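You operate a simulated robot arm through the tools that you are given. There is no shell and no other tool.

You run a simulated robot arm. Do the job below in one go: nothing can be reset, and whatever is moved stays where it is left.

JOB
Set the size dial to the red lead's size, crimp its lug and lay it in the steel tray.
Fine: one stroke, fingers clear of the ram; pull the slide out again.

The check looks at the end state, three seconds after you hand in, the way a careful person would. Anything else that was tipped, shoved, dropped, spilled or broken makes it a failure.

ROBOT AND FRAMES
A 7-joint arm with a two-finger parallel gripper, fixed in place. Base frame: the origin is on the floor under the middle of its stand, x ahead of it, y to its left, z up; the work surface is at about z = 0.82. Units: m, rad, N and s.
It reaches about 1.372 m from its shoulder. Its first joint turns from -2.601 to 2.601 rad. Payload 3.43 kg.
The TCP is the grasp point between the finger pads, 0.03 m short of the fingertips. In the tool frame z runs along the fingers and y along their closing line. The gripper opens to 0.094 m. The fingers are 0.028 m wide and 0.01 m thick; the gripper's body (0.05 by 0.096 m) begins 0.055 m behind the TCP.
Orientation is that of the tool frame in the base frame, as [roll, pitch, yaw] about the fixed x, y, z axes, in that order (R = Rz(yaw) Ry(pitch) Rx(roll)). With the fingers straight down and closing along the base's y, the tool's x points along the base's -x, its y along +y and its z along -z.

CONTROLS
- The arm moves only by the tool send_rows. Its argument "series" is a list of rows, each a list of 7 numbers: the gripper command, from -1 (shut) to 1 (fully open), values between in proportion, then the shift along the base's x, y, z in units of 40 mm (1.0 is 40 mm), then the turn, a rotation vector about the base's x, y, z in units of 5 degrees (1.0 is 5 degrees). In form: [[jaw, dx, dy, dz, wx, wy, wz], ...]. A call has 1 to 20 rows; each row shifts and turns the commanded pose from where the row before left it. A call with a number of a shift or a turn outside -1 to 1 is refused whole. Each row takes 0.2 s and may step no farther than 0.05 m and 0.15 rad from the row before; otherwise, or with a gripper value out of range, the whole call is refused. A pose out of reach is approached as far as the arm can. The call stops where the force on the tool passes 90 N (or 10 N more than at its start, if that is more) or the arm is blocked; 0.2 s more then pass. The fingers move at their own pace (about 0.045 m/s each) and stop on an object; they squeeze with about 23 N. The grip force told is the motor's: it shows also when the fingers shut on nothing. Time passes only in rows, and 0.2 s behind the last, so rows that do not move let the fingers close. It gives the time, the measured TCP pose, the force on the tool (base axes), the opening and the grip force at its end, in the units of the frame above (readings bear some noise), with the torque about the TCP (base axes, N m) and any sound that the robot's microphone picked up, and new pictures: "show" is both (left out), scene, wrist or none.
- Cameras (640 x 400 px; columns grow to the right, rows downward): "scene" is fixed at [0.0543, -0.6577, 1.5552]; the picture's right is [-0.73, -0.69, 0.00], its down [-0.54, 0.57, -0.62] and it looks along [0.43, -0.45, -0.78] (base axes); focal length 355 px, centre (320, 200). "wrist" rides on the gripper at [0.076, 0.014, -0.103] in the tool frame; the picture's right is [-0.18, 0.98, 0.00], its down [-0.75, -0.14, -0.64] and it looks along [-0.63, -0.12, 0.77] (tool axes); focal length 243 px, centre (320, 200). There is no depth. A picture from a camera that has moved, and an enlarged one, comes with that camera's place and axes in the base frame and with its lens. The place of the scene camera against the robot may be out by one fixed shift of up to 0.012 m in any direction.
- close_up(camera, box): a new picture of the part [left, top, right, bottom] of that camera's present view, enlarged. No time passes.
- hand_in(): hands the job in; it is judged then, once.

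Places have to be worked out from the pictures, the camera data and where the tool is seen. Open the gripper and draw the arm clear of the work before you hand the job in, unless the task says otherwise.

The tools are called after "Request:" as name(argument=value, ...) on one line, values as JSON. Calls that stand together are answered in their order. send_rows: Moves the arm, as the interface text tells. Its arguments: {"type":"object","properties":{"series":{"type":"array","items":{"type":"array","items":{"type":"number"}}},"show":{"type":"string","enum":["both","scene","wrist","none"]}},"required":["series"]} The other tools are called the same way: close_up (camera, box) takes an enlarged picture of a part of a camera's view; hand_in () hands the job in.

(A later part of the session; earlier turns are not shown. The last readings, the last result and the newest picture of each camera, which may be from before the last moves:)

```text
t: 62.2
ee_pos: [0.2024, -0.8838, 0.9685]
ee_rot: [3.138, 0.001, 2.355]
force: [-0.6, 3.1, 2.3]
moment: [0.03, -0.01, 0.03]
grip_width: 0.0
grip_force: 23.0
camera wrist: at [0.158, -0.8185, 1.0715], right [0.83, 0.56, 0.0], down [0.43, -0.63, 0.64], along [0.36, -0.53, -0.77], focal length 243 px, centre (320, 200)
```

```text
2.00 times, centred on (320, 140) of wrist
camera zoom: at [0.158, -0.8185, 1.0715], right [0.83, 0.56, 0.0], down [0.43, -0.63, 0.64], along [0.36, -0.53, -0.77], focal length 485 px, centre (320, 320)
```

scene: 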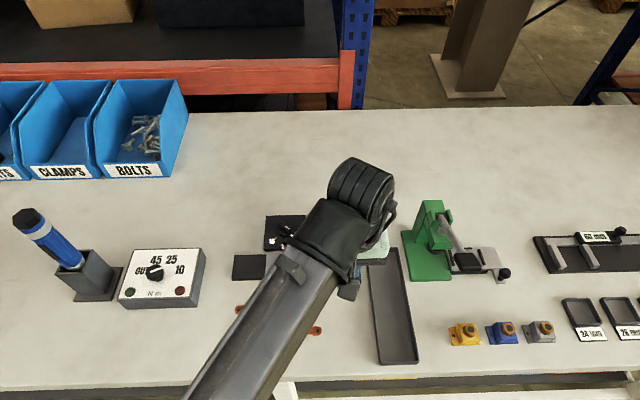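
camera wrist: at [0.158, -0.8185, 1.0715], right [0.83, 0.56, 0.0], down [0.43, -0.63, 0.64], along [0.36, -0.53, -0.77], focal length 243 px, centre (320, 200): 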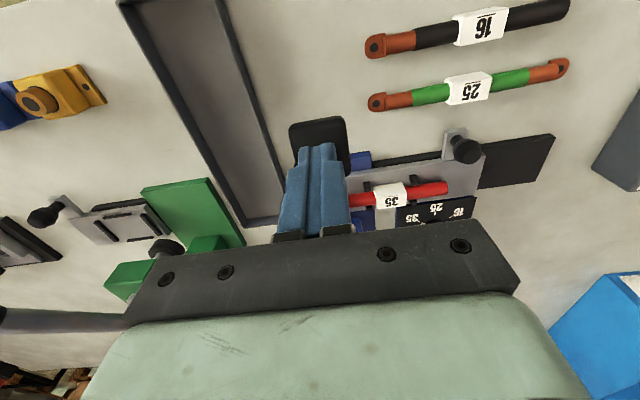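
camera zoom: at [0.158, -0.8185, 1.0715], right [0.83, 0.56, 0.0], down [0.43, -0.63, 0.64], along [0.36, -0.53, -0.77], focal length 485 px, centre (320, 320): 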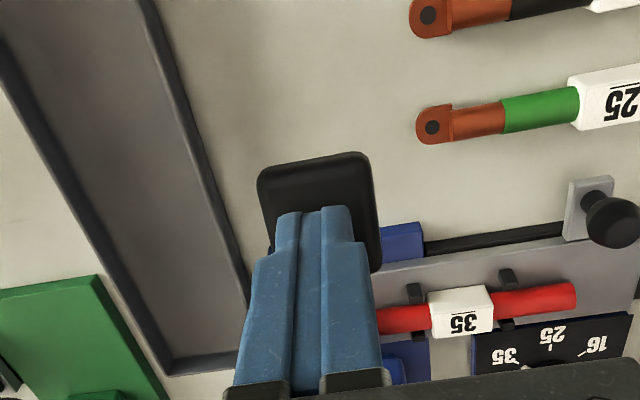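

Still only about 3 N, so the die hasn't met the lug yet. I continue the stroke.

Request:
send_rows(series=[[-1, 0, 0, -0.1, 0, 0, 0], [-1, 0, 0, -0.1, 0, 0, 0], [-1, 0, 0, -0.1, 0, 0, 0], [-1, 0, 0, 0, 0, 0, 0]], show="none")

Request:
send_rows(series=[[-1, 0, 0, -0.1, 0, 0, 0], [-1, 0, 0, -0.1, 0, 0, 0], [-1, 0, 0, 0, 0, 0, 0]], show="both")

Request:
close_up(camera="wrist", box=[200, 40, 440, 240])

```text
t: 63.2
ee_pos: [0.2022, -0.8837, 0.956]
ee_rot: [-3.141, 0.001, 2.356]
force: [0.3, -0.6, 3.5]
moment: [-0.06, -0.06, -0.01]
grip_width: 0.0
grip_force: 22.3
```

```text
t: 64.0
ee_pos: [0.2024, -0.8833, 0.9525]
ee_rot: [3.141, 0.004, 2.357]
force: [4.4, -2.8, 56.9]
moment: [-0.58, -0.83, -0.41]
grip_width: 0.0
grip_force: 23.3
camera wrist: at [0.1577, -0.818, 1.0548], right [0.83, 0.56, 0.0], down [0.43, -0.63, 0.65], along [0.36, -0.53, -0.76], focal length 243 px, centre (320, 200)
```

scene: 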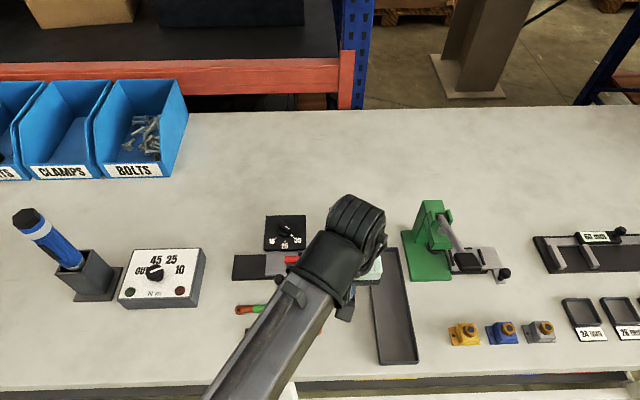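
wrist: 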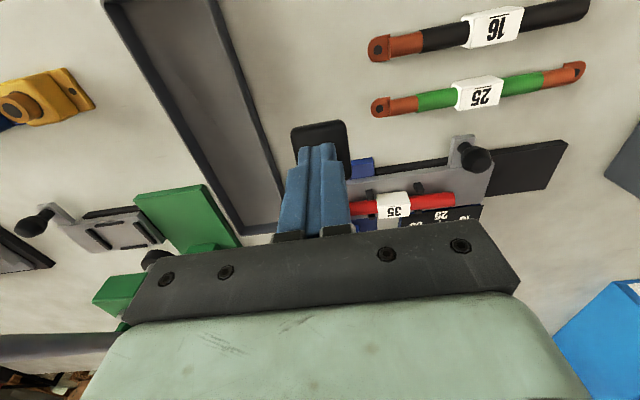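

```text
2.00 times, centred on (320, 140) of wrist
camera zoom: at [0.1577, -0.818, 1.0548], right [0.83, 0.56, 0.0], down [0.43, -0.63, 0.65], along [0.36, -0.53, -0.76], focal length 485 px, centre (320, 320)
```

zoom: 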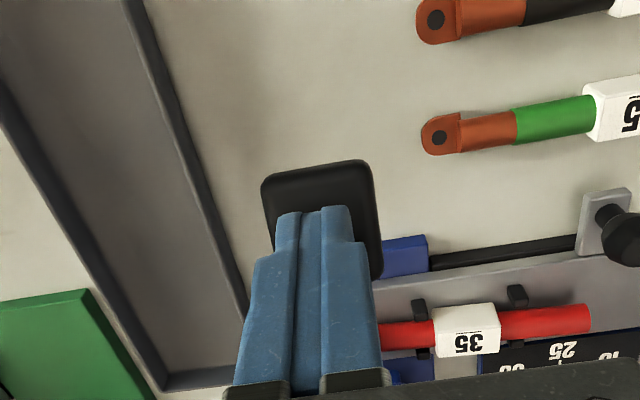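

Resistance begins at z≈0.9525 (57 N): the die is on the lug. I press further in small steps within the limit to complete this same stroke, listening for a sound.

Request:
send_rows(series=[[-1, 0, 0, -0.04, 0, 0, 0], [-1, 0, 0, 0, 0, 0, 0]], show="none")

```text
t: 64.6
ee_pos: [0.2027, -0.8823, 0.9526]
ee_rot: [-3.138, 0.007, 2.355]
force: [9.3, -9.1, 75.1]
moment: [-0.95, -1.11, -0.27]
grip_width: 0.0002
grip_force: 22.7
```

75 N and no more motion, and no sound. I press slightly more and hold briefly to make sure the stroke is complete.

Request:
send_rows(series=[[-1, 0, 0, -0.025, 0, 0, 0], [-1, 0, 0, 0, 0, 0, 0], [-1, 0, 0, 0, 0, 0, 0]], show="wrist")

Request:
close_up(camera="wrist", box=[280, 120, 480, 240])

Request:
close_up(camera="scene", box=[270, 200, 410, 300])

```text
t: 65.4
ee_pos: [0.2031, -0.8821, 0.9525]
ee_rot: [-3.136, 0.006, 2.356]
force: [10.8, -10.8, 83.3]
moment: [-1.16, -1.14, 0.02]
grip_width: 0.0
grip_force: 22.6
camera wrist: at [0.1572, -0.8172, 1.0542], right [0.82, 0.57, 0.0], down [0.43, -0.63, 0.65], along [0.36, -0.54, -0.76], focal length 243 px, centre (320, 200)
```

wrist: 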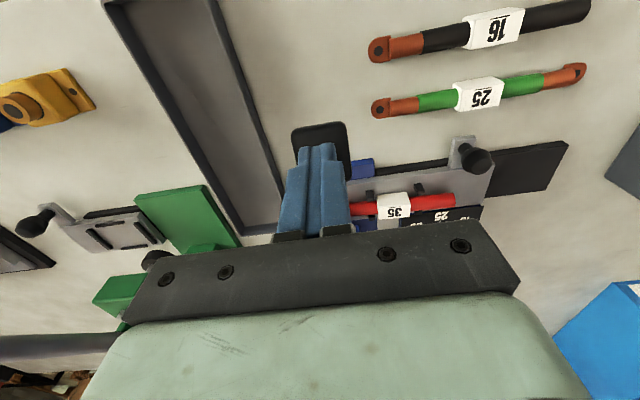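

```text
3.20 times, centred on (380, 180) of wrist
camera zoom: at [0.1572, -0.8172, 1.0542], right [0.82, 0.57, 0.0], down [0.43, -0.63, 0.65], along [0.36, -0.54, -0.76], focal length 776 px, centre (128, 264)
```

zoom: 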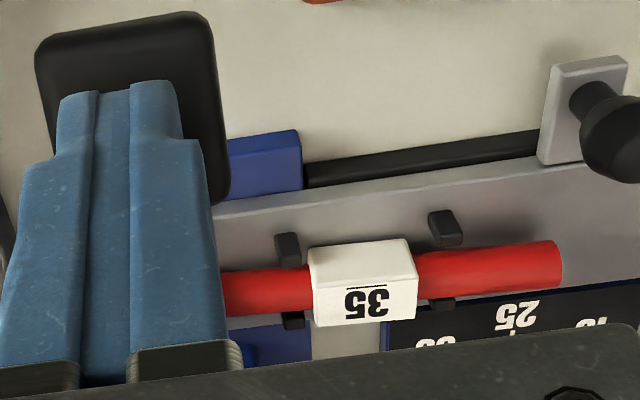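

```text
4.00 times, centred on (340, 250) of scene
camera zoom: at [0.0543, -0.6577, 1.5552], right [-0.73, -0.69, 0.0], down [-0.54, 0.57, -0.62], along [0.43, -0.45, -0.78], focal length 1421 px, centre (240, 0)
```

zoom: 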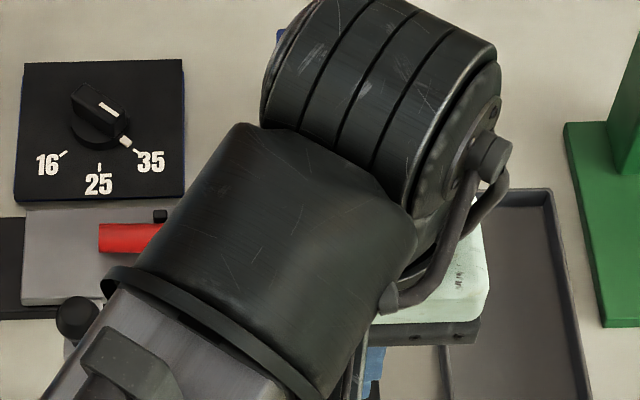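

The lever is against a rigid stop at 83 N, so the single stroke is complete. I now raise the fingers and see whether the lever follows up by itself.

Request:
send_rows(series=[[-1, 0, 0, 0.15, 0, 0, 0], [-1, 0, 0, 0.15, 0, 0, 0], [-1, 0, 0, 0.2, 0, 0, 0], [-1, 0, 0, 0.2, 0, 0, 0], [-1, 0, 0, 0, 0, 0, 0]], show="wrist")

Request:
close_up(camera="wrist", box=[200, 40, 440, 240])

```text
t: 66.6
ee_pos: [0.2013, -0.8819, 0.973]
ee_rot: [3.14, 0.001, 2.357]
force: [-1.7, 0.7, 1.8]
moment: [0.02, 0.04, -0.01]
grip_width: 0.0
grip_force: 22.6
camera wrist: at [0.1576, -0.8184, 1.0764], right [0.83, 0.56, 0.0], down [0.43, -0.63, 0.64], along [0.36, -0.53, -0.77], focal length 243 px, centre (320, 200)
```

wrist: 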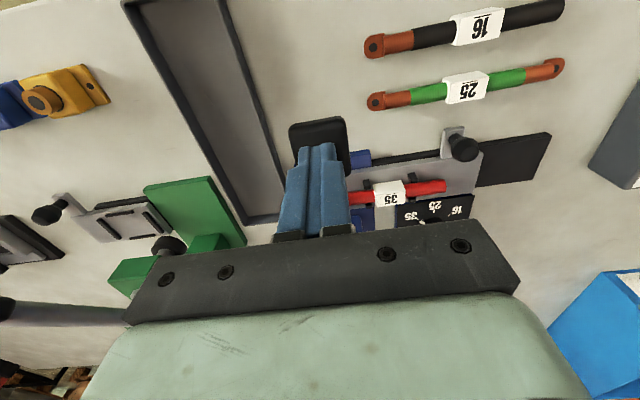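

```text
2.00 times, centred on (320, 140) of wrist
camera zoom: at [0.1576, -0.8184, 1.0764], right [0.83, 0.56, 0.0], down [0.43, -0.63, 0.64], along [0.36, -0.53, -0.77], focal length 485 px, centre (320, 320)
```

zoom: 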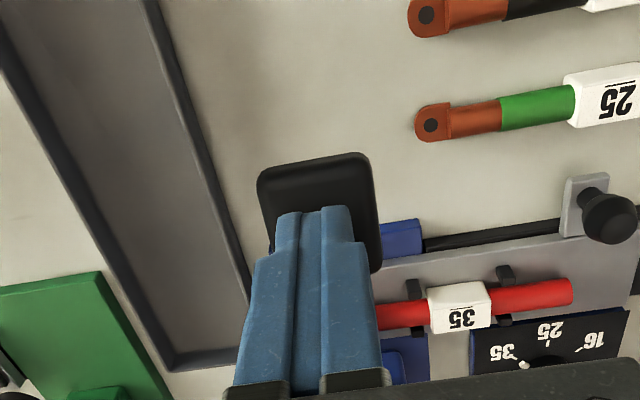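

The grip follows the fingers up, so the lever is spring-returned. I let it up gently all the way and then clear it.

Request:
send_rows(series=[[-1, 0, 0, 0.2, 0, 0, 0], [-1, 0, 0, 0.2, 0, 0, 0], [-1, 0, 0, 0.2, 0, 0, 0], [-1, 0, 0, 0.2, 0, 0, 0], [-1, 0, 0, 0.2, 0, 0, 0], [-1, 0, 0, 0.2, 0, 0, 0], [-1, 0, 0, 0.2, 0, 0, 0], [-1, 0, 0, 0.2, 0, 0, 0], [-1, 0, 0, 0.4, 0, 0, 0], [-1, 0, 0, 0.6, 0, 0, 0], [-1, 0, 0, 0.6, 0, 0, 0], [-1, 0, 0, 0, 0, 0, 0]], show="wrist")

Request:
close_up(camera="wrist", box=[200, 0, 440, 200])

```text
t: 69.2
ee_pos: [0.2055, -0.8819, 1.1004]
ee_rot: [-3.141, -0.002, 2.358]
force: [-0.5, 0.7, 0.8]
moment: [-0.02, -0.01, 0.02]
grip_width: 0.0001
grip_force: 22.4
camera wrist: at [0.1592, -0.8183, 1.2029], right [0.83, 0.56, 0.0], down [0.43, -0.63, 0.64], along [0.36, -0.53, -0.77], focal length 243 px, centre (320, 200)
```

wrist: 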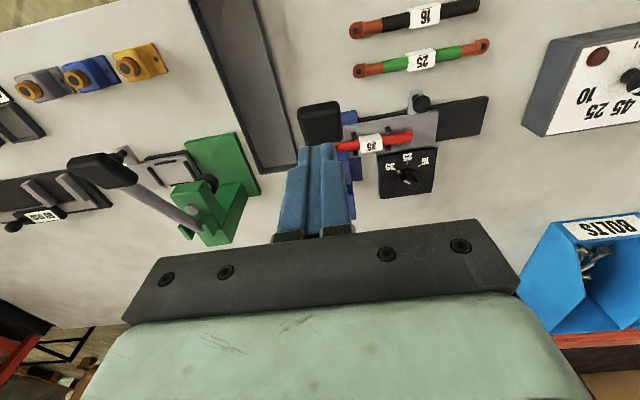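

```text
2.00 times, centred on (320, 100) of wrist
camera zoom: at [0.1592, -0.8183, 1.2029], right [0.83, 0.56, 0.0], down [0.43, -0.63, 0.64], along [0.36, -0.53, -0.77], focal length 485 px, centre (320, 400)
```

zoom: 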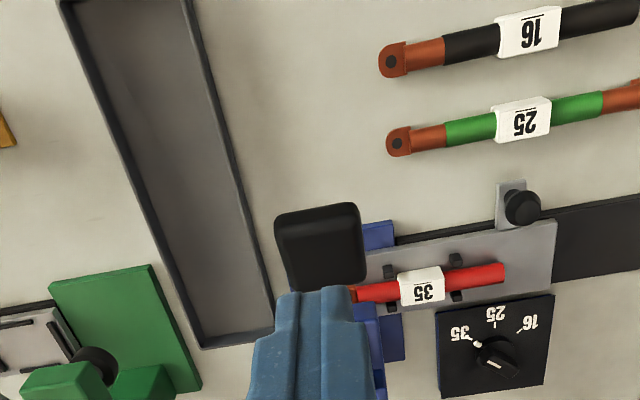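

The lever is back up. I return to the slide knob, now at about (0.339,-0.835), to pull the slide out.

Request:
send_rows(series=[[0.1, 0.667, 0.235, 0, 0, 0, 0], [0.1, 0.667, 0.235, 0, 0, 0, 0], [0.1, 0.667, 0.235, 0, 0, 0, 0], [0.1, 0.667, 0.235, 0, 0, 0, 0], [0.1, 0.667, 0.235, 0, 0, 0, 0], [0.1, 0, 0, -0.6, 0, 0, 0], [0.1, 0, 0, -0.8, 0, 0, 0], [0.1, 0, 0, -0.8, 0, 0, 0], [0.1, 0, 0, 0, 0, 0, 0]], show="both")

Request:
close_up(camera="wrist", box=[200, 0, 440, 200])

Request:
close_up(camera="scene", box=[280, 190, 380, 290])

```text
t: 71.2
ee_pos: [0.3357, -0.8362, 1.0117]
ee_rot: [-3.141, 0.0, 2.356]
force: [-0.7, 0.3, 0.3]
moment: [-0.01, 0.01, 0.01]
grip_width: 0.0516
grip_force: 0.0
camera wrist: at [0.2914, -0.7714, 1.1155], right [0.83, 0.56, 0.0], down [0.43, -0.63, 0.64], along [0.36, -0.53, -0.77], focal length 243 px, centre (320, 200)
```

scene: 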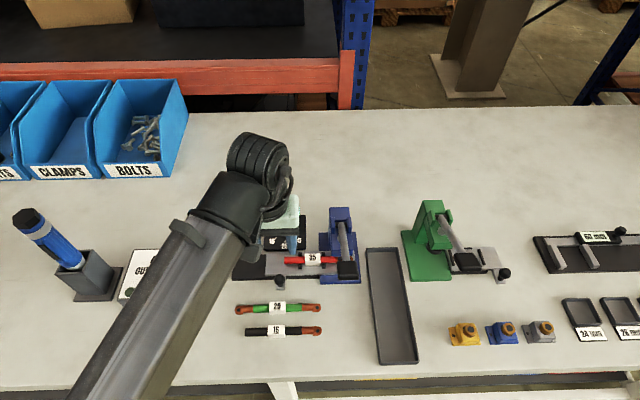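
wrist: 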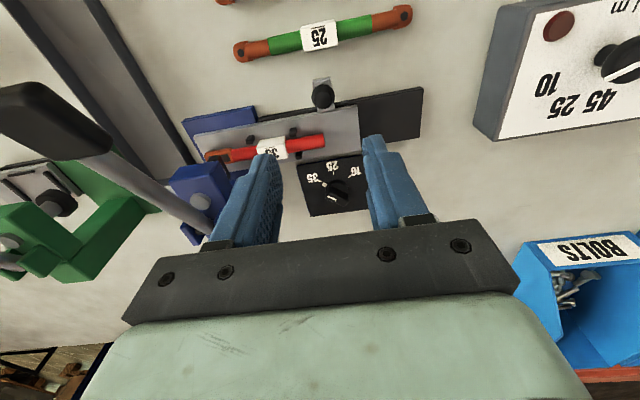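

```text
2.00 times, centred on (320, 100) of wrist
camera zoom: at [0.2914, -0.7714, 1.1155], right [0.83, 0.56, 0.0], down [0.43, -0.63, 0.64], along [0.36, -0.53, -0.77], focal length 485 px, centre (320, 400)
```

zoom: 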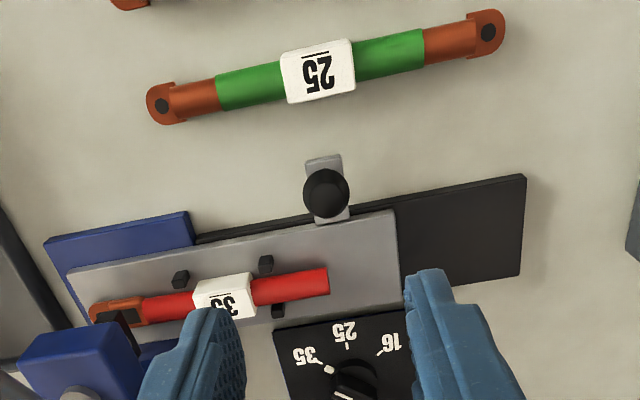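

```text
4.00 times, centred on (330, 240) of scene
camera zoom: at [0.0543, -0.6577, 1.5552], right [-0.73, -0.69, 0.0], down [-0.54, 0.57, -0.62], along [0.43, -0.45, -0.78], focal length 1421 px, centre (280, 40)
```

zoom: 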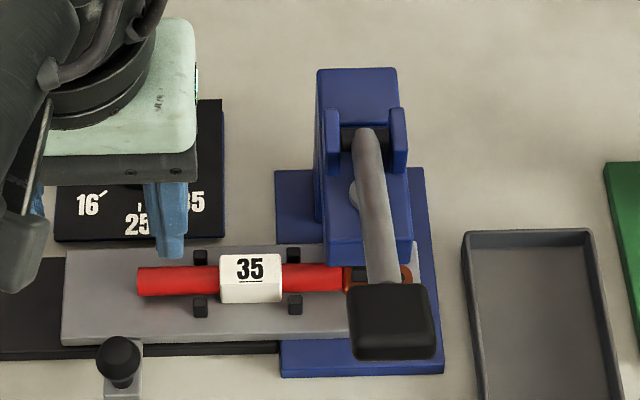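

The ball is about 3 mm off along the travel; I correct and descend on it, then close.

Request:
send_rows(series=[[0.1, 0.055, 0.055, -0.8, 0, 0, 0], [0.1, 0, 0, -0.8, 0, 0, 0], [0.1, 0, 0, -0.8, 0, 0, 0], [0.1, 0, 0, -0.6, 0, 0, 0], [0.1, 0, 0, -0.27, 0, 0, 0], [0.1, 0, 0, 0, 0, 0, 0]], show="wrist")

Request:
close_up(camera="wrist", box=[200, 20, 440, 220])

```text
t: 72.6
ee_pos: [0.3394, -0.8357, 0.8832]
ee_rot: [-3.141, -0.001, 2.354]
force: [-0.7, 0.9, -0.5]
moment: [-0.01, 0.0, 0.0]
grip_width: 0.0516
grip_force: 0.1
camera wrist: at [0.2937, -0.7705, 0.9862], right [0.83, 0.56, 0.0], down [0.43, -0.63, 0.64], along [0.36, -0.53, -0.77], focal length 243 px, centre (320, 200)
```

wrist: 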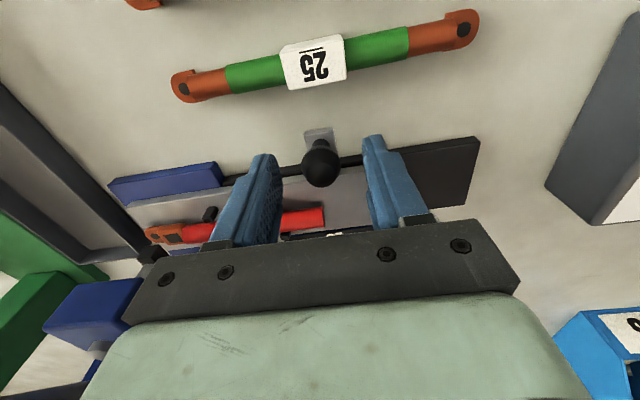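

```text
2.00 times, centred on (320, 120) of wrist
camera zoom: at [0.2937, -0.7705, 0.9862], right [0.83, 0.56, 0.0], down [0.43, -0.63, 0.64], along [0.36, -0.53, -0.77], focal length 485 px, centre (320, 360)
```

zoom: 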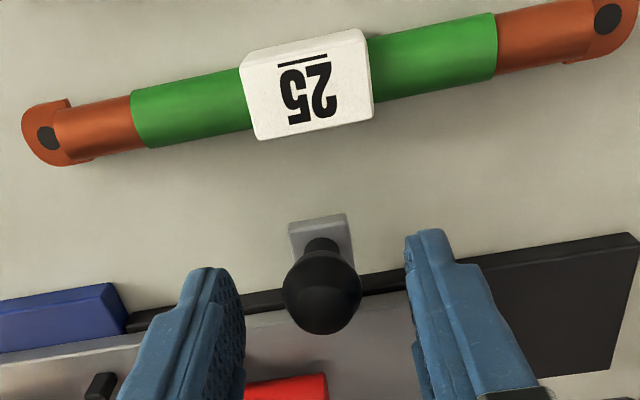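

The lug barrel now shows a crimp mark. The knob is centred; I close on it and pull the slide out smoothly.

Request:
send_rows(series=[[-1, 0, 0, 0, 0, 0, 0], [-1, 0, 0, 0, 0, 0, 0], [-1, 0, 0, 0, 0, 0, 0], [-1, 0, 0, 0, 0, 0, 0], [-1, 0.05, 0.05, 0, 0, 0, 0], [-1, 0.1, 0.1, 0, 0, 0, 0], [-1, 0.1, 0.1, 0, 0, 0, 0], [-1, 0.13, 0.13, 0, 0, 0, 0], [-1, 0.13, 0.13, 0, 0, 0, 0], [-1, 0.13, 0.13, 0, 0, 0, 0], [-1, 0.1, 0.1, 0, 0, 0, 0], [-1, 0.1, 0.1, 0, 0, 0, 0], [-1, 0, 0, 0, 0, 0, 0]], show="both")

Request:
close_up(camera="wrist", box=[0, 80, 360, 320])

```text
t: 75.4
ee_pos: [0.3724, -0.8002, 0.8826]
ee_rot: [-3.141, 0.001, 2.356]
force: [12.2, -11.3, 25.8]
moment: [0.35, 0.38, -0.06]
grip_width: 0.0217
grip_force: 45.1
camera wrist: at [0.3281, -0.7356, 0.9861], right [0.83, 0.56, 0.0], down [0.43, -0.63, 0.64], along [0.36, -0.53, -0.77], focal length 243 px, centre (320, 200)
```

scene: 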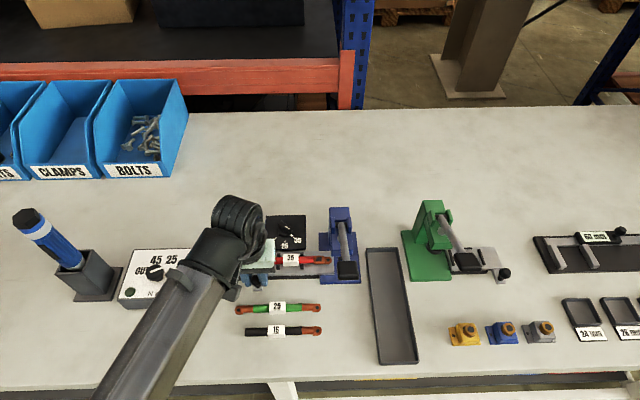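
wrist: 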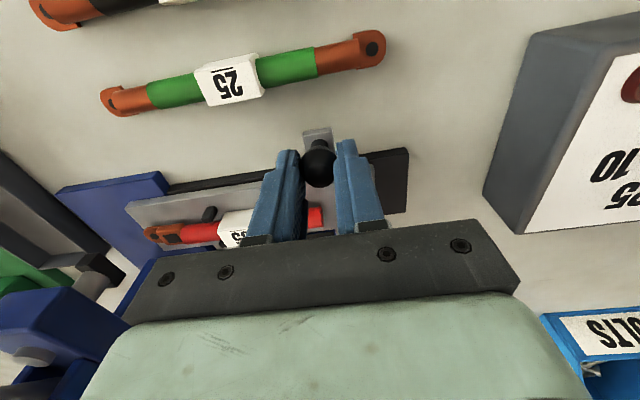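

```text
1.67 times, centred on (180, 200) of wrist
camera zoom: at [0.3281, -0.7356, 0.9861], right [0.83, 0.56, 0.0], down [0.43, -0.63, 0.64], along [0.36, -0.53, -0.77], focal length 404 px, centre (553, 200)
```

zoom: 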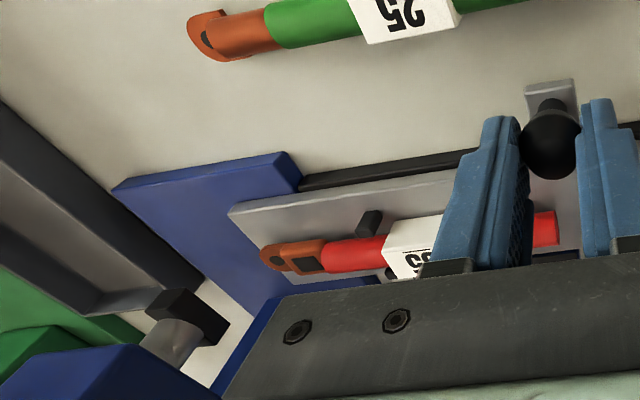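

The slide is 48 mm out with the crimped lead riding along. I trim the small side and vertical loads and continue pulling.

Request:
send_rows(series=[[-1, 0.1, 0.06, 0.02, 0, 0, 0], [-1, 0.1, 0.1, 0.02, 0, 0, 0], [-1, 0.09, 0.09, 0, 0, 0, 0], [-1, 0.07, 0.07, 0, 0, 0, 0], [-1, 0.05, 0.05, 0, 0, 0, 0], [-1, 0, 0, 0, 0, 0, 0]], show="none")

```text
t: 76.8
ee_pos: [0.3874, -0.7854, 0.884]
ee_rot: [-3.14, -0.001, 2.356]
force: [1.5, -2.1, -17.3]
moment: [-0.51, -0.37, -0.03]
grip_width: 0.0216
grip_force: 45.0
```

About 5 mm of travel remains to the original out position. I pull on gently to the stop.

Request:
send_rows(series=[[-1, 0.06, 0.06, -0.01, 0, 0, 0], [-1, 0.05, 0.05, -0.01, 0, 0, 0], [-1, 0, 0, 0, 0, 0, 0]], show="none")

Request:
send_rows(series=[[-1, 0.04, 0.04, 0, 0, 0, 0], [-1, 0, 0, 0, 0, 0, 0]], show="both")

```text
t: 77.6
ee_pos: [0.3912, -0.78, 0.8835]
ee_rot: [-3.139, -0.003, 2.355]
force: [-11.0, -1.6, -24.8]
moment: [-0.3, -0.15, 0.06]
grip_width: 0.022
grip_force: 44.7
```

```text
t: 78.2
ee_pos: [0.3936, -0.7805, 0.8844]
ee_rot: [-3.14, -0.004, 2.353]
force: [-27.6, -12.2, -20.3]
moment: [0.35, 0.16, 0.11]
grip_width: 0.0218
grip_force: 45.4
camera wrist: at [0.348, -0.7165, 0.9864], right [0.83, 0.56, 0.0], down [0.43, -0.63, 0.64], along [0.36, -0.53, -0.77], focal length 243 px, centre (320, 200)
```

scene: 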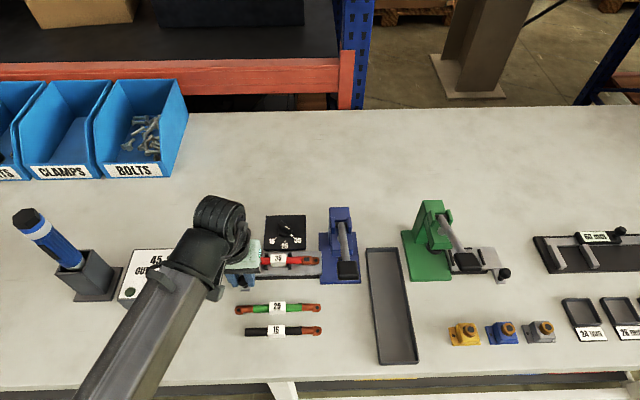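
wrist: 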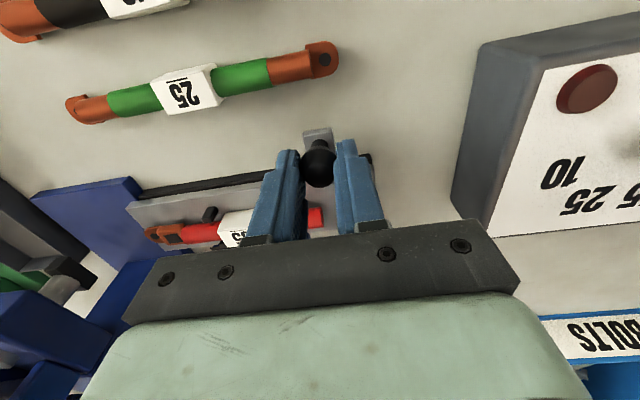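

Resistance of about 28 N shows the slide is at its outer stop (knob back at its original place). I relax, release and rise.

Request:
send_rows(series=[[-1, -0.05, -0.04, -0.03, 0, 0, 0], [-1, 0, 0, 0, 0, 0, 0], [0.1, 0, 0, 0, 0, 0, 0], [0.1, 0, 0, 0, 0, 0, 0], [0.1, 0, 0, 0, 0, 0, 0], [0.1, 0, 0, 0.5, 0, 0, 0], [0.1, 0, 0, 0.8, 0, 0, 0], [0.1, 0, 0, 0.8, 0, 0, 0], [0.1, 0, 0, 0.8, 0, 0, 0], [0.1, 0, 0, 0.8, 0, 0, 0], [0.1, 0, 0, 0, 0, 0, 0]], show="both")

Request:
close_up(camera="wrist", box=[140, 60, 380, 240])

Request:
close_up(camera="scene", box=[220, 190, 380, 290])

```text
t: 80.6
ee_pos: [0.3934, -0.7805, 1.0308]
ee_rot: [-3.141, -0.001, 2.355]
force: [-0.7, -0.1, 0.0]
moment: [0.02, 0.02, -0.02]
grip_width: 0.0518
grip_force: 0.0
camera wrist: at [0.3488, -0.7172, 1.1326], right [0.83, 0.56, 0.0], down [0.43, -0.63, 0.64], along [0.36, -0.53, -0.77], focal length 243 px, centre (320, 200)
```

scene: 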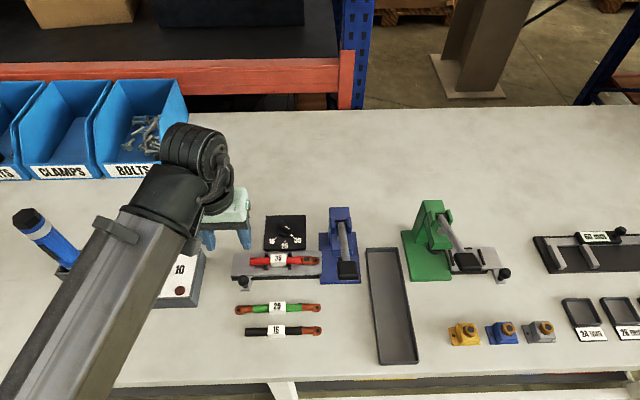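
wrist: 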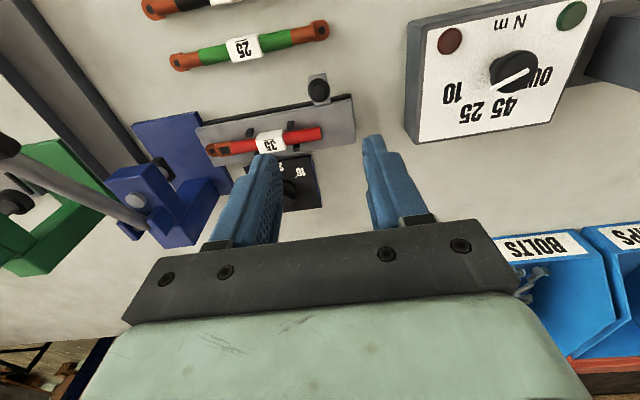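

```text
2.22 times, centred on (260, 150) of wrist
camera zoom: at [0.3488, -0.7172, 1.1326], right [0.83, 0.56, 0.0], down [0.43, -0.63, 0.64], along [0.36, -0.53, -0.77], focal length 539 px, centre (453, 311)
```

zoom: 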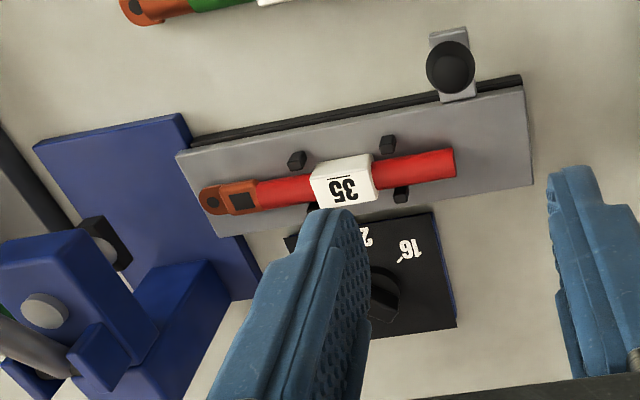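

```text
4.00 times, centred on (300, 240) of scene
camera zoom: at [0.0543, -0.6577, 1.5552], right [-0.73, -0.69, 0.0], down [-0.54, 0.57, -0.62], along [0.43, -0.45, -0.78], focal length 1421 px, centre (400, 40)
```

zoom: 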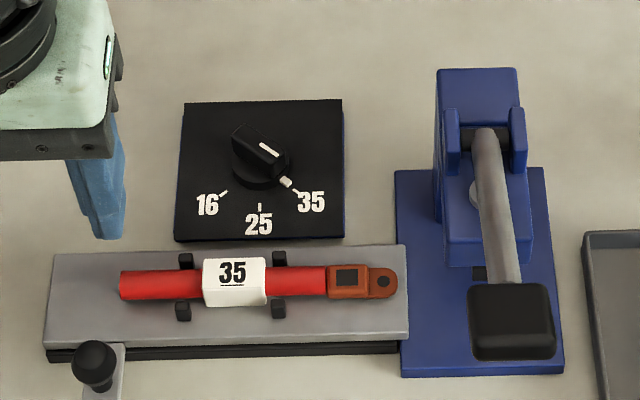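

The lug now shows a clear crimp and the slide is fully out. I return above the red lead, turning the gripper back to yaw 45° to pick it up by its tag.

Request:
send_rows(series=[[-0.22, -0.02, -0.117, 0, 0, 0, -1], [-0.22, -0.02, -0.117, 0, 0, 0, -1], [-0.22, -0.02, -0.117, 0, 0, 0, -1], [-0.22, -0.02, -0.117, 0, 0, 0, -1], [-0.22, -0.02, -0.117, 0, 0, 0, -1], [-0.22, -0.02, -0.117, 0, 0, 0, -1], [-0.22, -0.02, -0.117, 0, 0, 0, -1], [-0.22, -0.02, -0.117, 0, 0, 0, -1], [-0.22, -0.02, -0.117, 0, 0, 0, -1], [-0.22, -0.02, -0.117, 0, 0, 0, -1], [-0.22, -0.02, -0.117, 0, 0, 0, -1], [-0.22, -0.02, -0.117, 0, 0, 0, -1], [-0.22, -0.02, -0.117, 0, 0, 0, -1], [-0.22, -0.02, -0.117, 0, 0, 0, -1], [-0.22, -0.02, -0.117, 0, 0, 0, -1], [-0.22, -0.02, -0.117, 0, 0, 0, -1], [-0.22, -0.02, -0.117, 0, 0, 0, -1], [-0.22, -0.02, -0.117, 0, 0, 0, -1], [-0.22, 0, 0, -0.8, 0, 0, 0], [-0.22, 0, 0, 0, 0, 0, 0]], show="wrist")

Request:
close_up(camera="wrist", box=[200, 0, 440, 180])

```text
t: 84.8
ee_pos: [0.3785, -0.8652, 0.9982]
ee_rot: [3.14, -0.001, 0.785]
force: [0.4, -0.4, 0.3]
moment: [0.01, 0.0, 0.01]
grip_width: 0.0367
grip_force: 0.1
camera wrist: at [0.4418, -0.8219, 1.101], right [0.56, -0.83, 0.0], down [-0.63, -0.43, 0.64], along [-0.53, -0.36, -0.77], focal length 243 px, centre (320, 200)
```

wrist: 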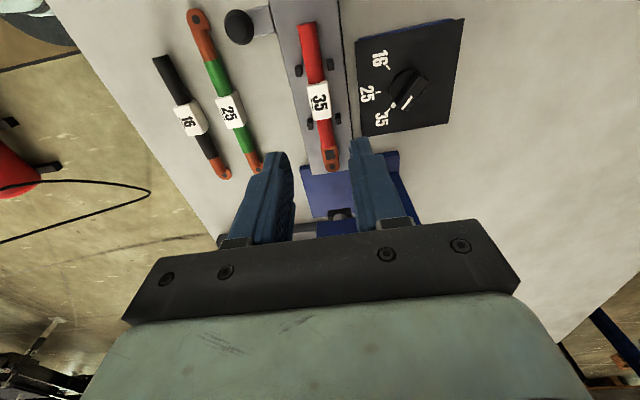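

```text
2.22 times, centred on (320, 90) of wrist
camera zoom: at [0.4418, -0.8219, 1.101], right [0.56, -0.83, 0.0], down [-0.63, -0.43, 0.64], along [-0.53, -0.36, -0.77], focal length 539 px, centre (320, 444)
```

zoom: 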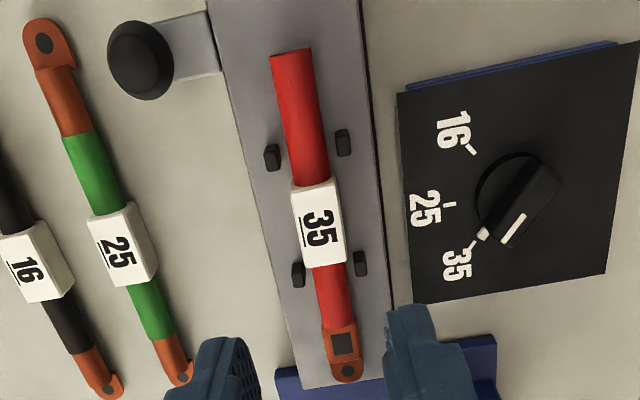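

The tag is on the tool axis. I descend, grip the tag and lift the lead straight up.

Request:
send_rows(series=[[-0.22, 0, 0, -0.8, 0, 0, 0], [-0.22, 0, 0, -0.8, 0, 0, 0], [-0.22, 0, 0, -0.8, 0, 0, 0], [-0.22, 0, 0, -0.4, 0, 0, 0], [-0.22, 0, 0, -0.13, 0, 0, 0], [-0.22, 0, 0, 0, 0, 0, 0], [-1, 0, 0, 0, 0, 0, 0], [-1, 0, 0, 0, 0, 0, 0], [-1, 0, 0, 0, 0, 0, 0], [-1, 0, 0, 0, 0, 0, 0]], show="wrist")

```text
t: 87.0
ee_pos: [0.3775, -0.8668, 0.8824]
ee_rot: [-3.141, 0.003, 0.785]
force: [0.0, 0.5, -0.5]
moment: [0.03, -0.01, -0.02]
grip_width: 0.0195
grip_force: 23.5
camera wrist: at [0.4404, -0.8229, 0.9843], right [0.56, -0.83, 0.0], down [-0.63, -0.43, 0.64], along [-0.53, -0.36, -0.77], focal length 243 px, centre (320, 200)
```

wrist: 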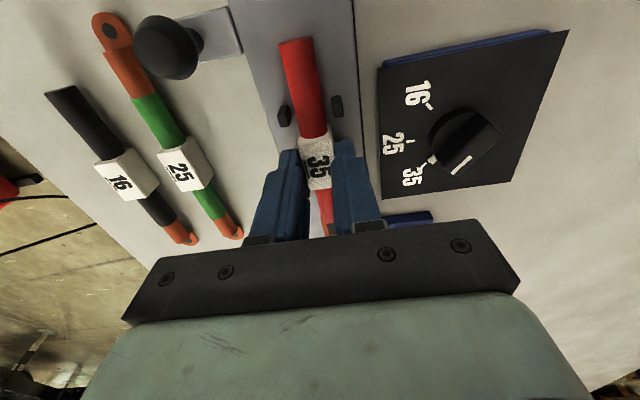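

The tag is gripped again. I lift the lead high enough to clear the lever.

Request:
send_rows(series=[[-1, 0, 0, 0.3, 0, 0, 0], [-1, 0, 0, 0.5, 0, 0, 0], [-1, 0, 0, 0.8, 0, 0, 0], [-1, 0, 0, 0.8, 0, 0, 0], [-1, 0, 0, 0.8, 0, 0, 0], [-1, 0, 0, 0.8, 0, 0, 0], [-1, 0, 0, 0.8, 0, 0, 0], [-1, 0, 0, 0.8, 0, 0, 0], [-1, 0, 0, 0.3, 0, 0, 0], [-1, 0, 0, 0, 0, 0, 0]], show="both")

```text
t: 89.2
ee_pos: [0.3786, -0.8662, 1.1177]
ee_rot: [-3.142, 0.001, 0.787]
force: [0.3, -0.6, -1.3]
moment: [0.03, 0.0, -0.02]
grip_width: 0.019
grip_force: 23.4
camera wrist: at [0.4402, -0.8214, 1.2202], right [0.56, -0.83, 0.0], down [-0.63, -0.43, 0.64], along [-0.53, -0.36, -0.77], focal length 243 px, centre (320, 200)
```

scene: 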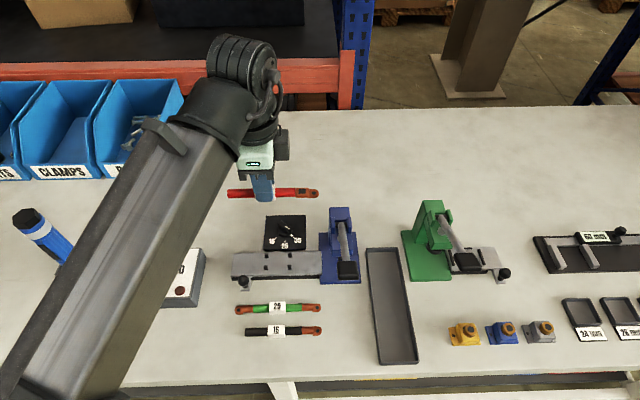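
wrist: 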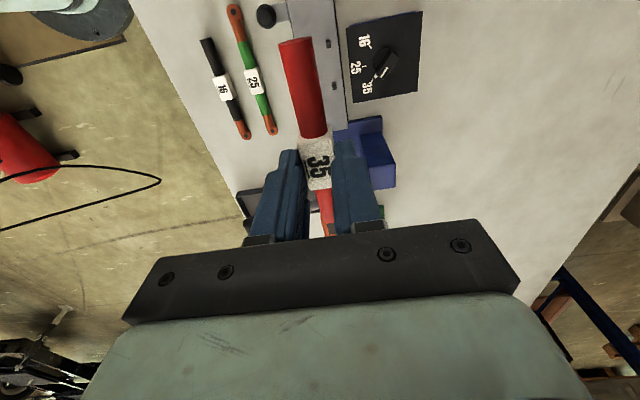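

The lead is held level at height. I carry it over to above the tray while turning it +90° so it lies along the tray's length.

Request:
send_rows(series=[[-1, -0.332, -0.13, 0, 0, 0, 1], [-1, -0.332, -0.13, 0, 0, 0, 1], [-1, -0.332, -0.13, 0, 0, 0, 1], [-1, -0.332, -0.13, 0, 0, 0, 1], [-1, -0.332, -0.13, 0, 0, 0, 1], [-1, -0.332, -0.13, 0, 0, 0, 1], [-1, -0.332, -0.13, 0, 0, 0, 1], [-1, -0.332, -0.13, 0, 0, 0, 1], [-1, -0.332, -0.13, 0, 0, 0, 1], [-1, -0.332, -0.13, 0, 0, 0, 1], [-1, -0.332, -0.13, 0, 0, 0, 1], [-1, -0.332, -0.13, 0, 0, 0, 1], [-1, -0.332, -0.13, 0, 0, 0, 1], [-1, -0.332, -0.13, 0, 0, 0, 1], [-1, -0.332, -0.13, 0, 0, 0, 1], [-1, -0.332, -0.13, 0, 0, 0, 1], [-1, -0.332, -0.13, 0, 0, 0, 1], [-1, -0.332, -0.13, 0, 0, 0, 1], [-1, 0, 0, 0, 0, 0, 0]], show="both")

Request:
close_up(camera="wrist", box=[180, 0, 460, 220])

Request:
close_up(camera="scene", box=[300, 200, 460, 380])

```text
t: 93.2
ee_pos: [0.1382, -0.9574, 1.1182]
ee_rot: [3.141, 0.0, 2.358]
force: [0.2, 0.7, -1.6]
moment: [0.0, -0.01, 0.02]
grip_width: 0.0194
grip_force: 22.7
camera wrist: at [0.0936, -0.8943, 1.2207], right [0.82, 0.57, 0.0], down [0.43, -0.63, 0.64], along [0.36, -0.53, -0.77], focal length 243 px, centre (320, 200)
```

scene: 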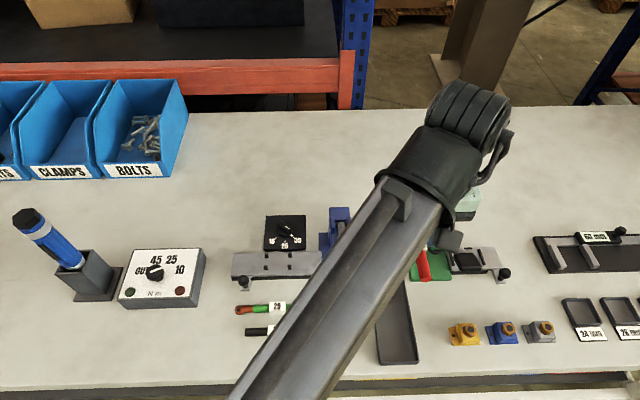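
wrist: 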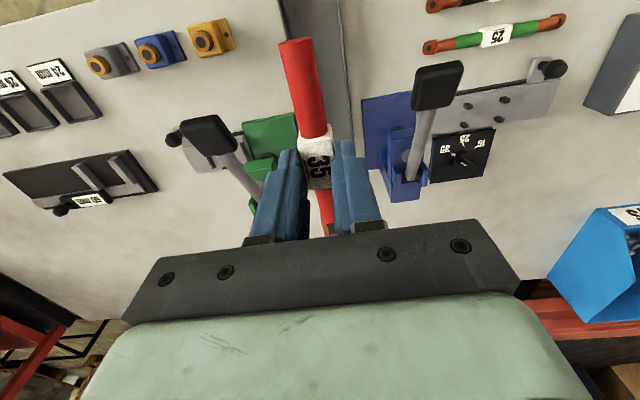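

```text
1.82 times, centred on (320, 110) of wrist
camera zoom: at [0.0936, -0.8943, 1.2207], right [0.82, 0.57, 0.0], down [0.43, -0.63, 0.64], along [0.36, -0.53, -0.77], focal length 441 px, centre (320, 364)
```

zoom: 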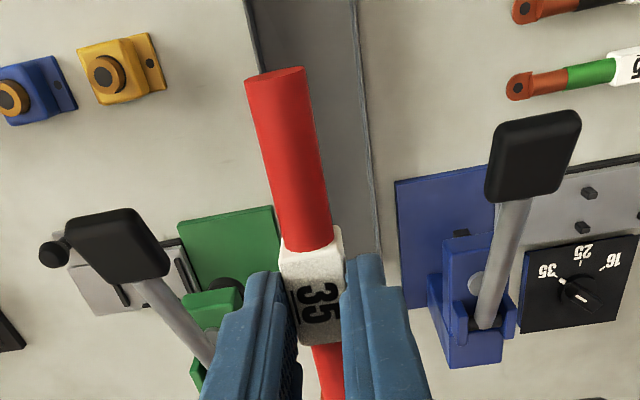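

```text
2.22 times, centred on (380, 290) of scene
camera zoom: at [0.0543, -0.6577, 1.5552], right [-0.73, -0.69, 0.0], down [-0.54, 0.57, -0.62], along [0.43, -0.45, -0.78], focal length 789 px, centre (187, 0)
```

zoom: 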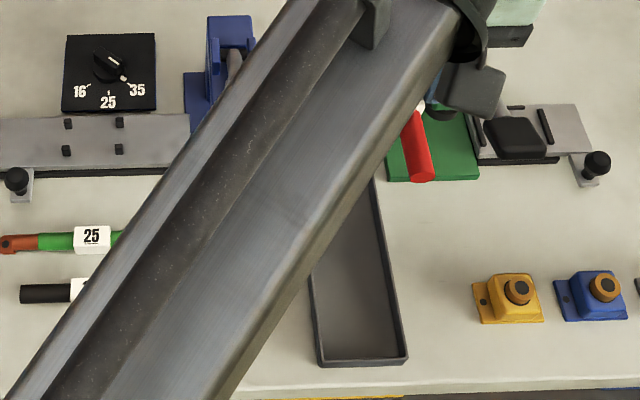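

The lead is aligned over the tray: tray spans e1 0.542–0.616 (centre 0.579), and the TCP is at 0.580. I descend partway and check again.

Request:
send_rows(series=[[-1, 0, 0, -0.8, 0, 0, 0], [-1, 0, 0, -0.8, 0, 0, 0], [-1, 0, 0, -0.8, 0, 0, 0], [-1, 0, 0, -0.8, 0, 0, 0], [-1, 0, 0, -0.8, 0, 0, 0], [-1, 0, 0, -0.8, 0, 0, 0], [-1, 0, 0, 0, 0, 0, 0]], show="both")

Request:
close_up(camera="wrist", box=[180, 0, 460, 220])

Request:
close_up(camera="scene", box=[300, 200, 460, 380])

```text
t: 94.8
ee_pos: [0.1369, -0.9593, 0.9246]
ee_rot: [-3.139, 0.001, 2.356]
force: [0.3, -0.4, -0.8]
moment: [0.0, 0.0, -0.02]
grip_width: 0.0193
grip_force: 22.9
camera wrist: at [0.0915, -0.8957, 1.027], right [0.83, 0.56, 0.0], down [0.43, -0.63, 0.64], along [0.36, -0.53, -0.77], focal length 243 px, centre (320, 200)
```

scene: 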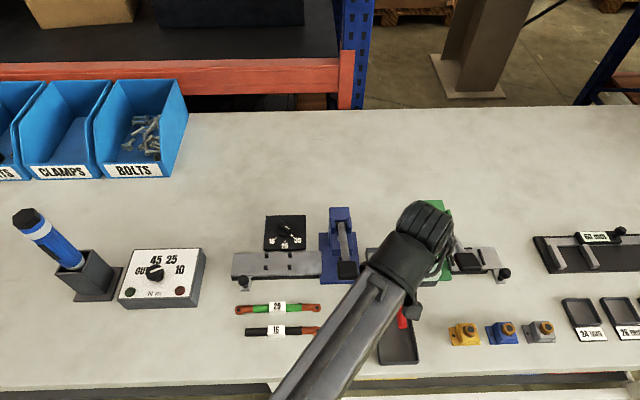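
wrist: 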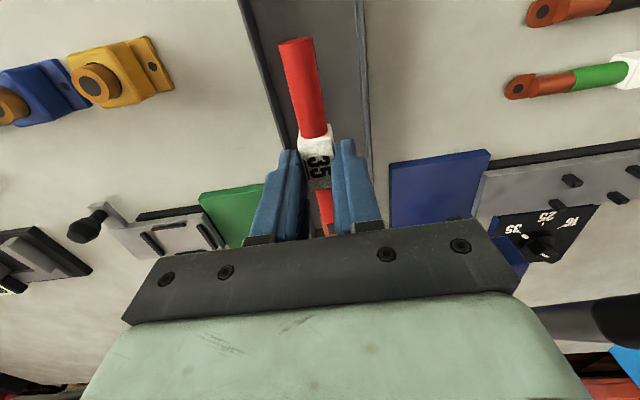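

```text
1.82 times, centred on (320, 110) of wrist
camera zoom: at [0.0915, -0.8957, 1.027], right [0.83, 0.56, 0.0], down [0.43, -0.63, 0.64], along [0.36, -0.53, -0.77], focal length 441 px, centre (320, 364)
```

zoom: 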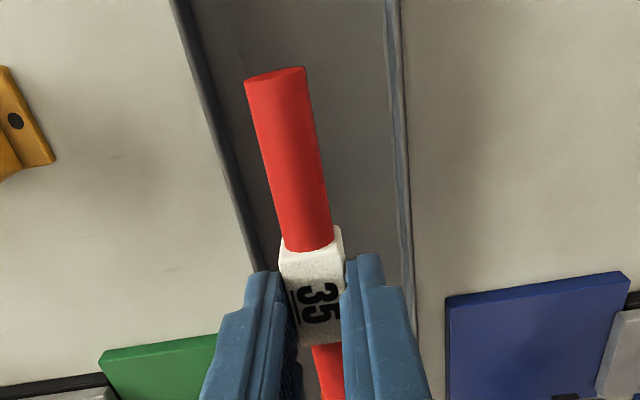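

```text
2.22 times, centred on (380, 290) of scene
camera zoom: at [0.0543, -0.6577, 1.5552], right [-0.73, -0.69, 0.0], down [-0.54, 0.57, -0.62], along [0.43, -0.45, -0.78], focal length 789 px, centre (187, 0)
```

zoom: 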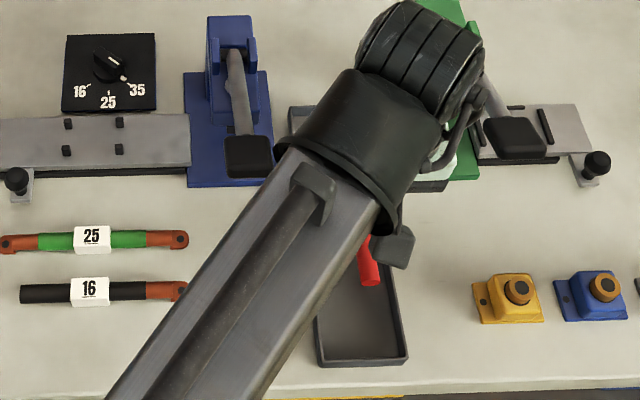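

Centred within about 1.5 mm across the tray, and both levers are clear of the gripper. I lower further to just above the tray floor.

Request:
send_rows(series=[[-1, 0, 0, -0.5, 0, 0, 0], [-1, 0, 0, -0.5, 0, 0, 0], [-1, 0, 0, -0.3, 0, 0, 0], [-1, 0, 0, -0.1, 0, 0, 0], [-1, 0, 0, 0, 0, 0, 0]], show="both")

Request:
close_up(camera="wrist", box=[180, 0, 460, 220])

```text
t: 96.0
ee_pos: [0.137, -0.962, 0.8702]
ee_rot: [-3.141, 0.001, 2.357]
force: [-0.3, 0.7, -0.7]
moment: [-0.02, -0.02, 0.01]
grip_width: 0.0195
grip_force: 23.5
camera wrist: at [0.0933, -0.896, 0.9721], right [0.83, 0.56, 0.0], down [0.43, -0.63, 0.64], along [0.36, -0.53, -0.77], focal length 243 px, centre (320, 200)
```

scene: 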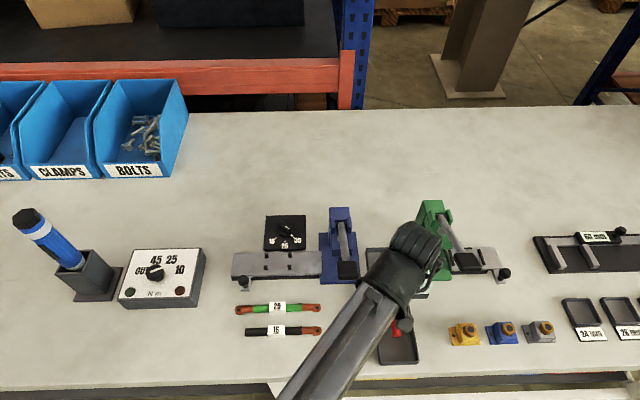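
wrist: 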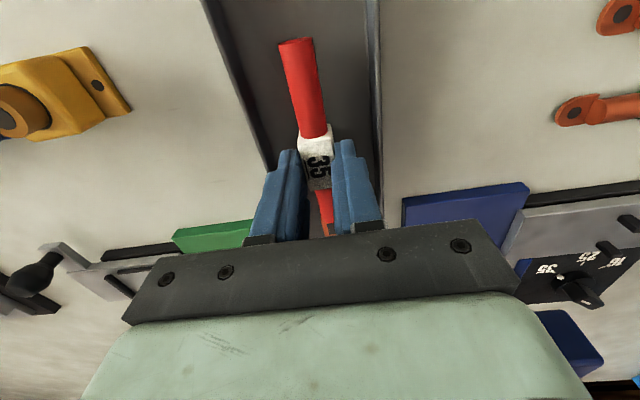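

```text
1.82 times, centred on (320, 110) of wrist
camera zoom: at [0.0933, -0.896, 0.9721], right [0.83, 0.56, 0.0], down [0.43, -0.63, 0.64], along [0.36, -0.53, -0.77], focal length 441 px, centre (320, 364)
```

zoom: 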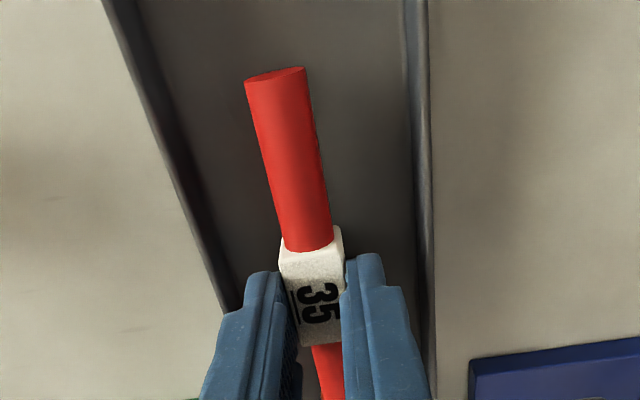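

The lead is inside the tray walls. I lower in small steps until it touches the floor.

Request:
send_rows(series=[[-1, 0, 0, -0.08, 0, 0, 0], [-1, 0, 0, -0.05, 0, 0, 0], [-1, 0, 0, 0, 0, 0, 0]], show="none")

Request:
send_rows(series=[[-1, 0, 0, -0.03, 0, 0, 0], [-1, 0, 0, 0, 0, 0, 0]], show="none")

```text
t: 96.8
ee_pos: [0.1384, -0.9603, 0.8645]
ee_rot: [3.141, -0.001, 2.356]
force: [0.1, 0.7, -1.3]
moment: [-0.01, 0.02, 0.01]
grip_width: 0.0194
grip_force: 22.8
```

```text
t: 97.4
ee_pos: [0.1383, -0.9595, 0.8635]
ee_rot: [3.141, 0.0, 2.356]
force: [-1.4, 0.5, 7.9]
moment: [0.04, 0.03, 0.0]
grip_width: 0.0193
grip_force: 23.2
```

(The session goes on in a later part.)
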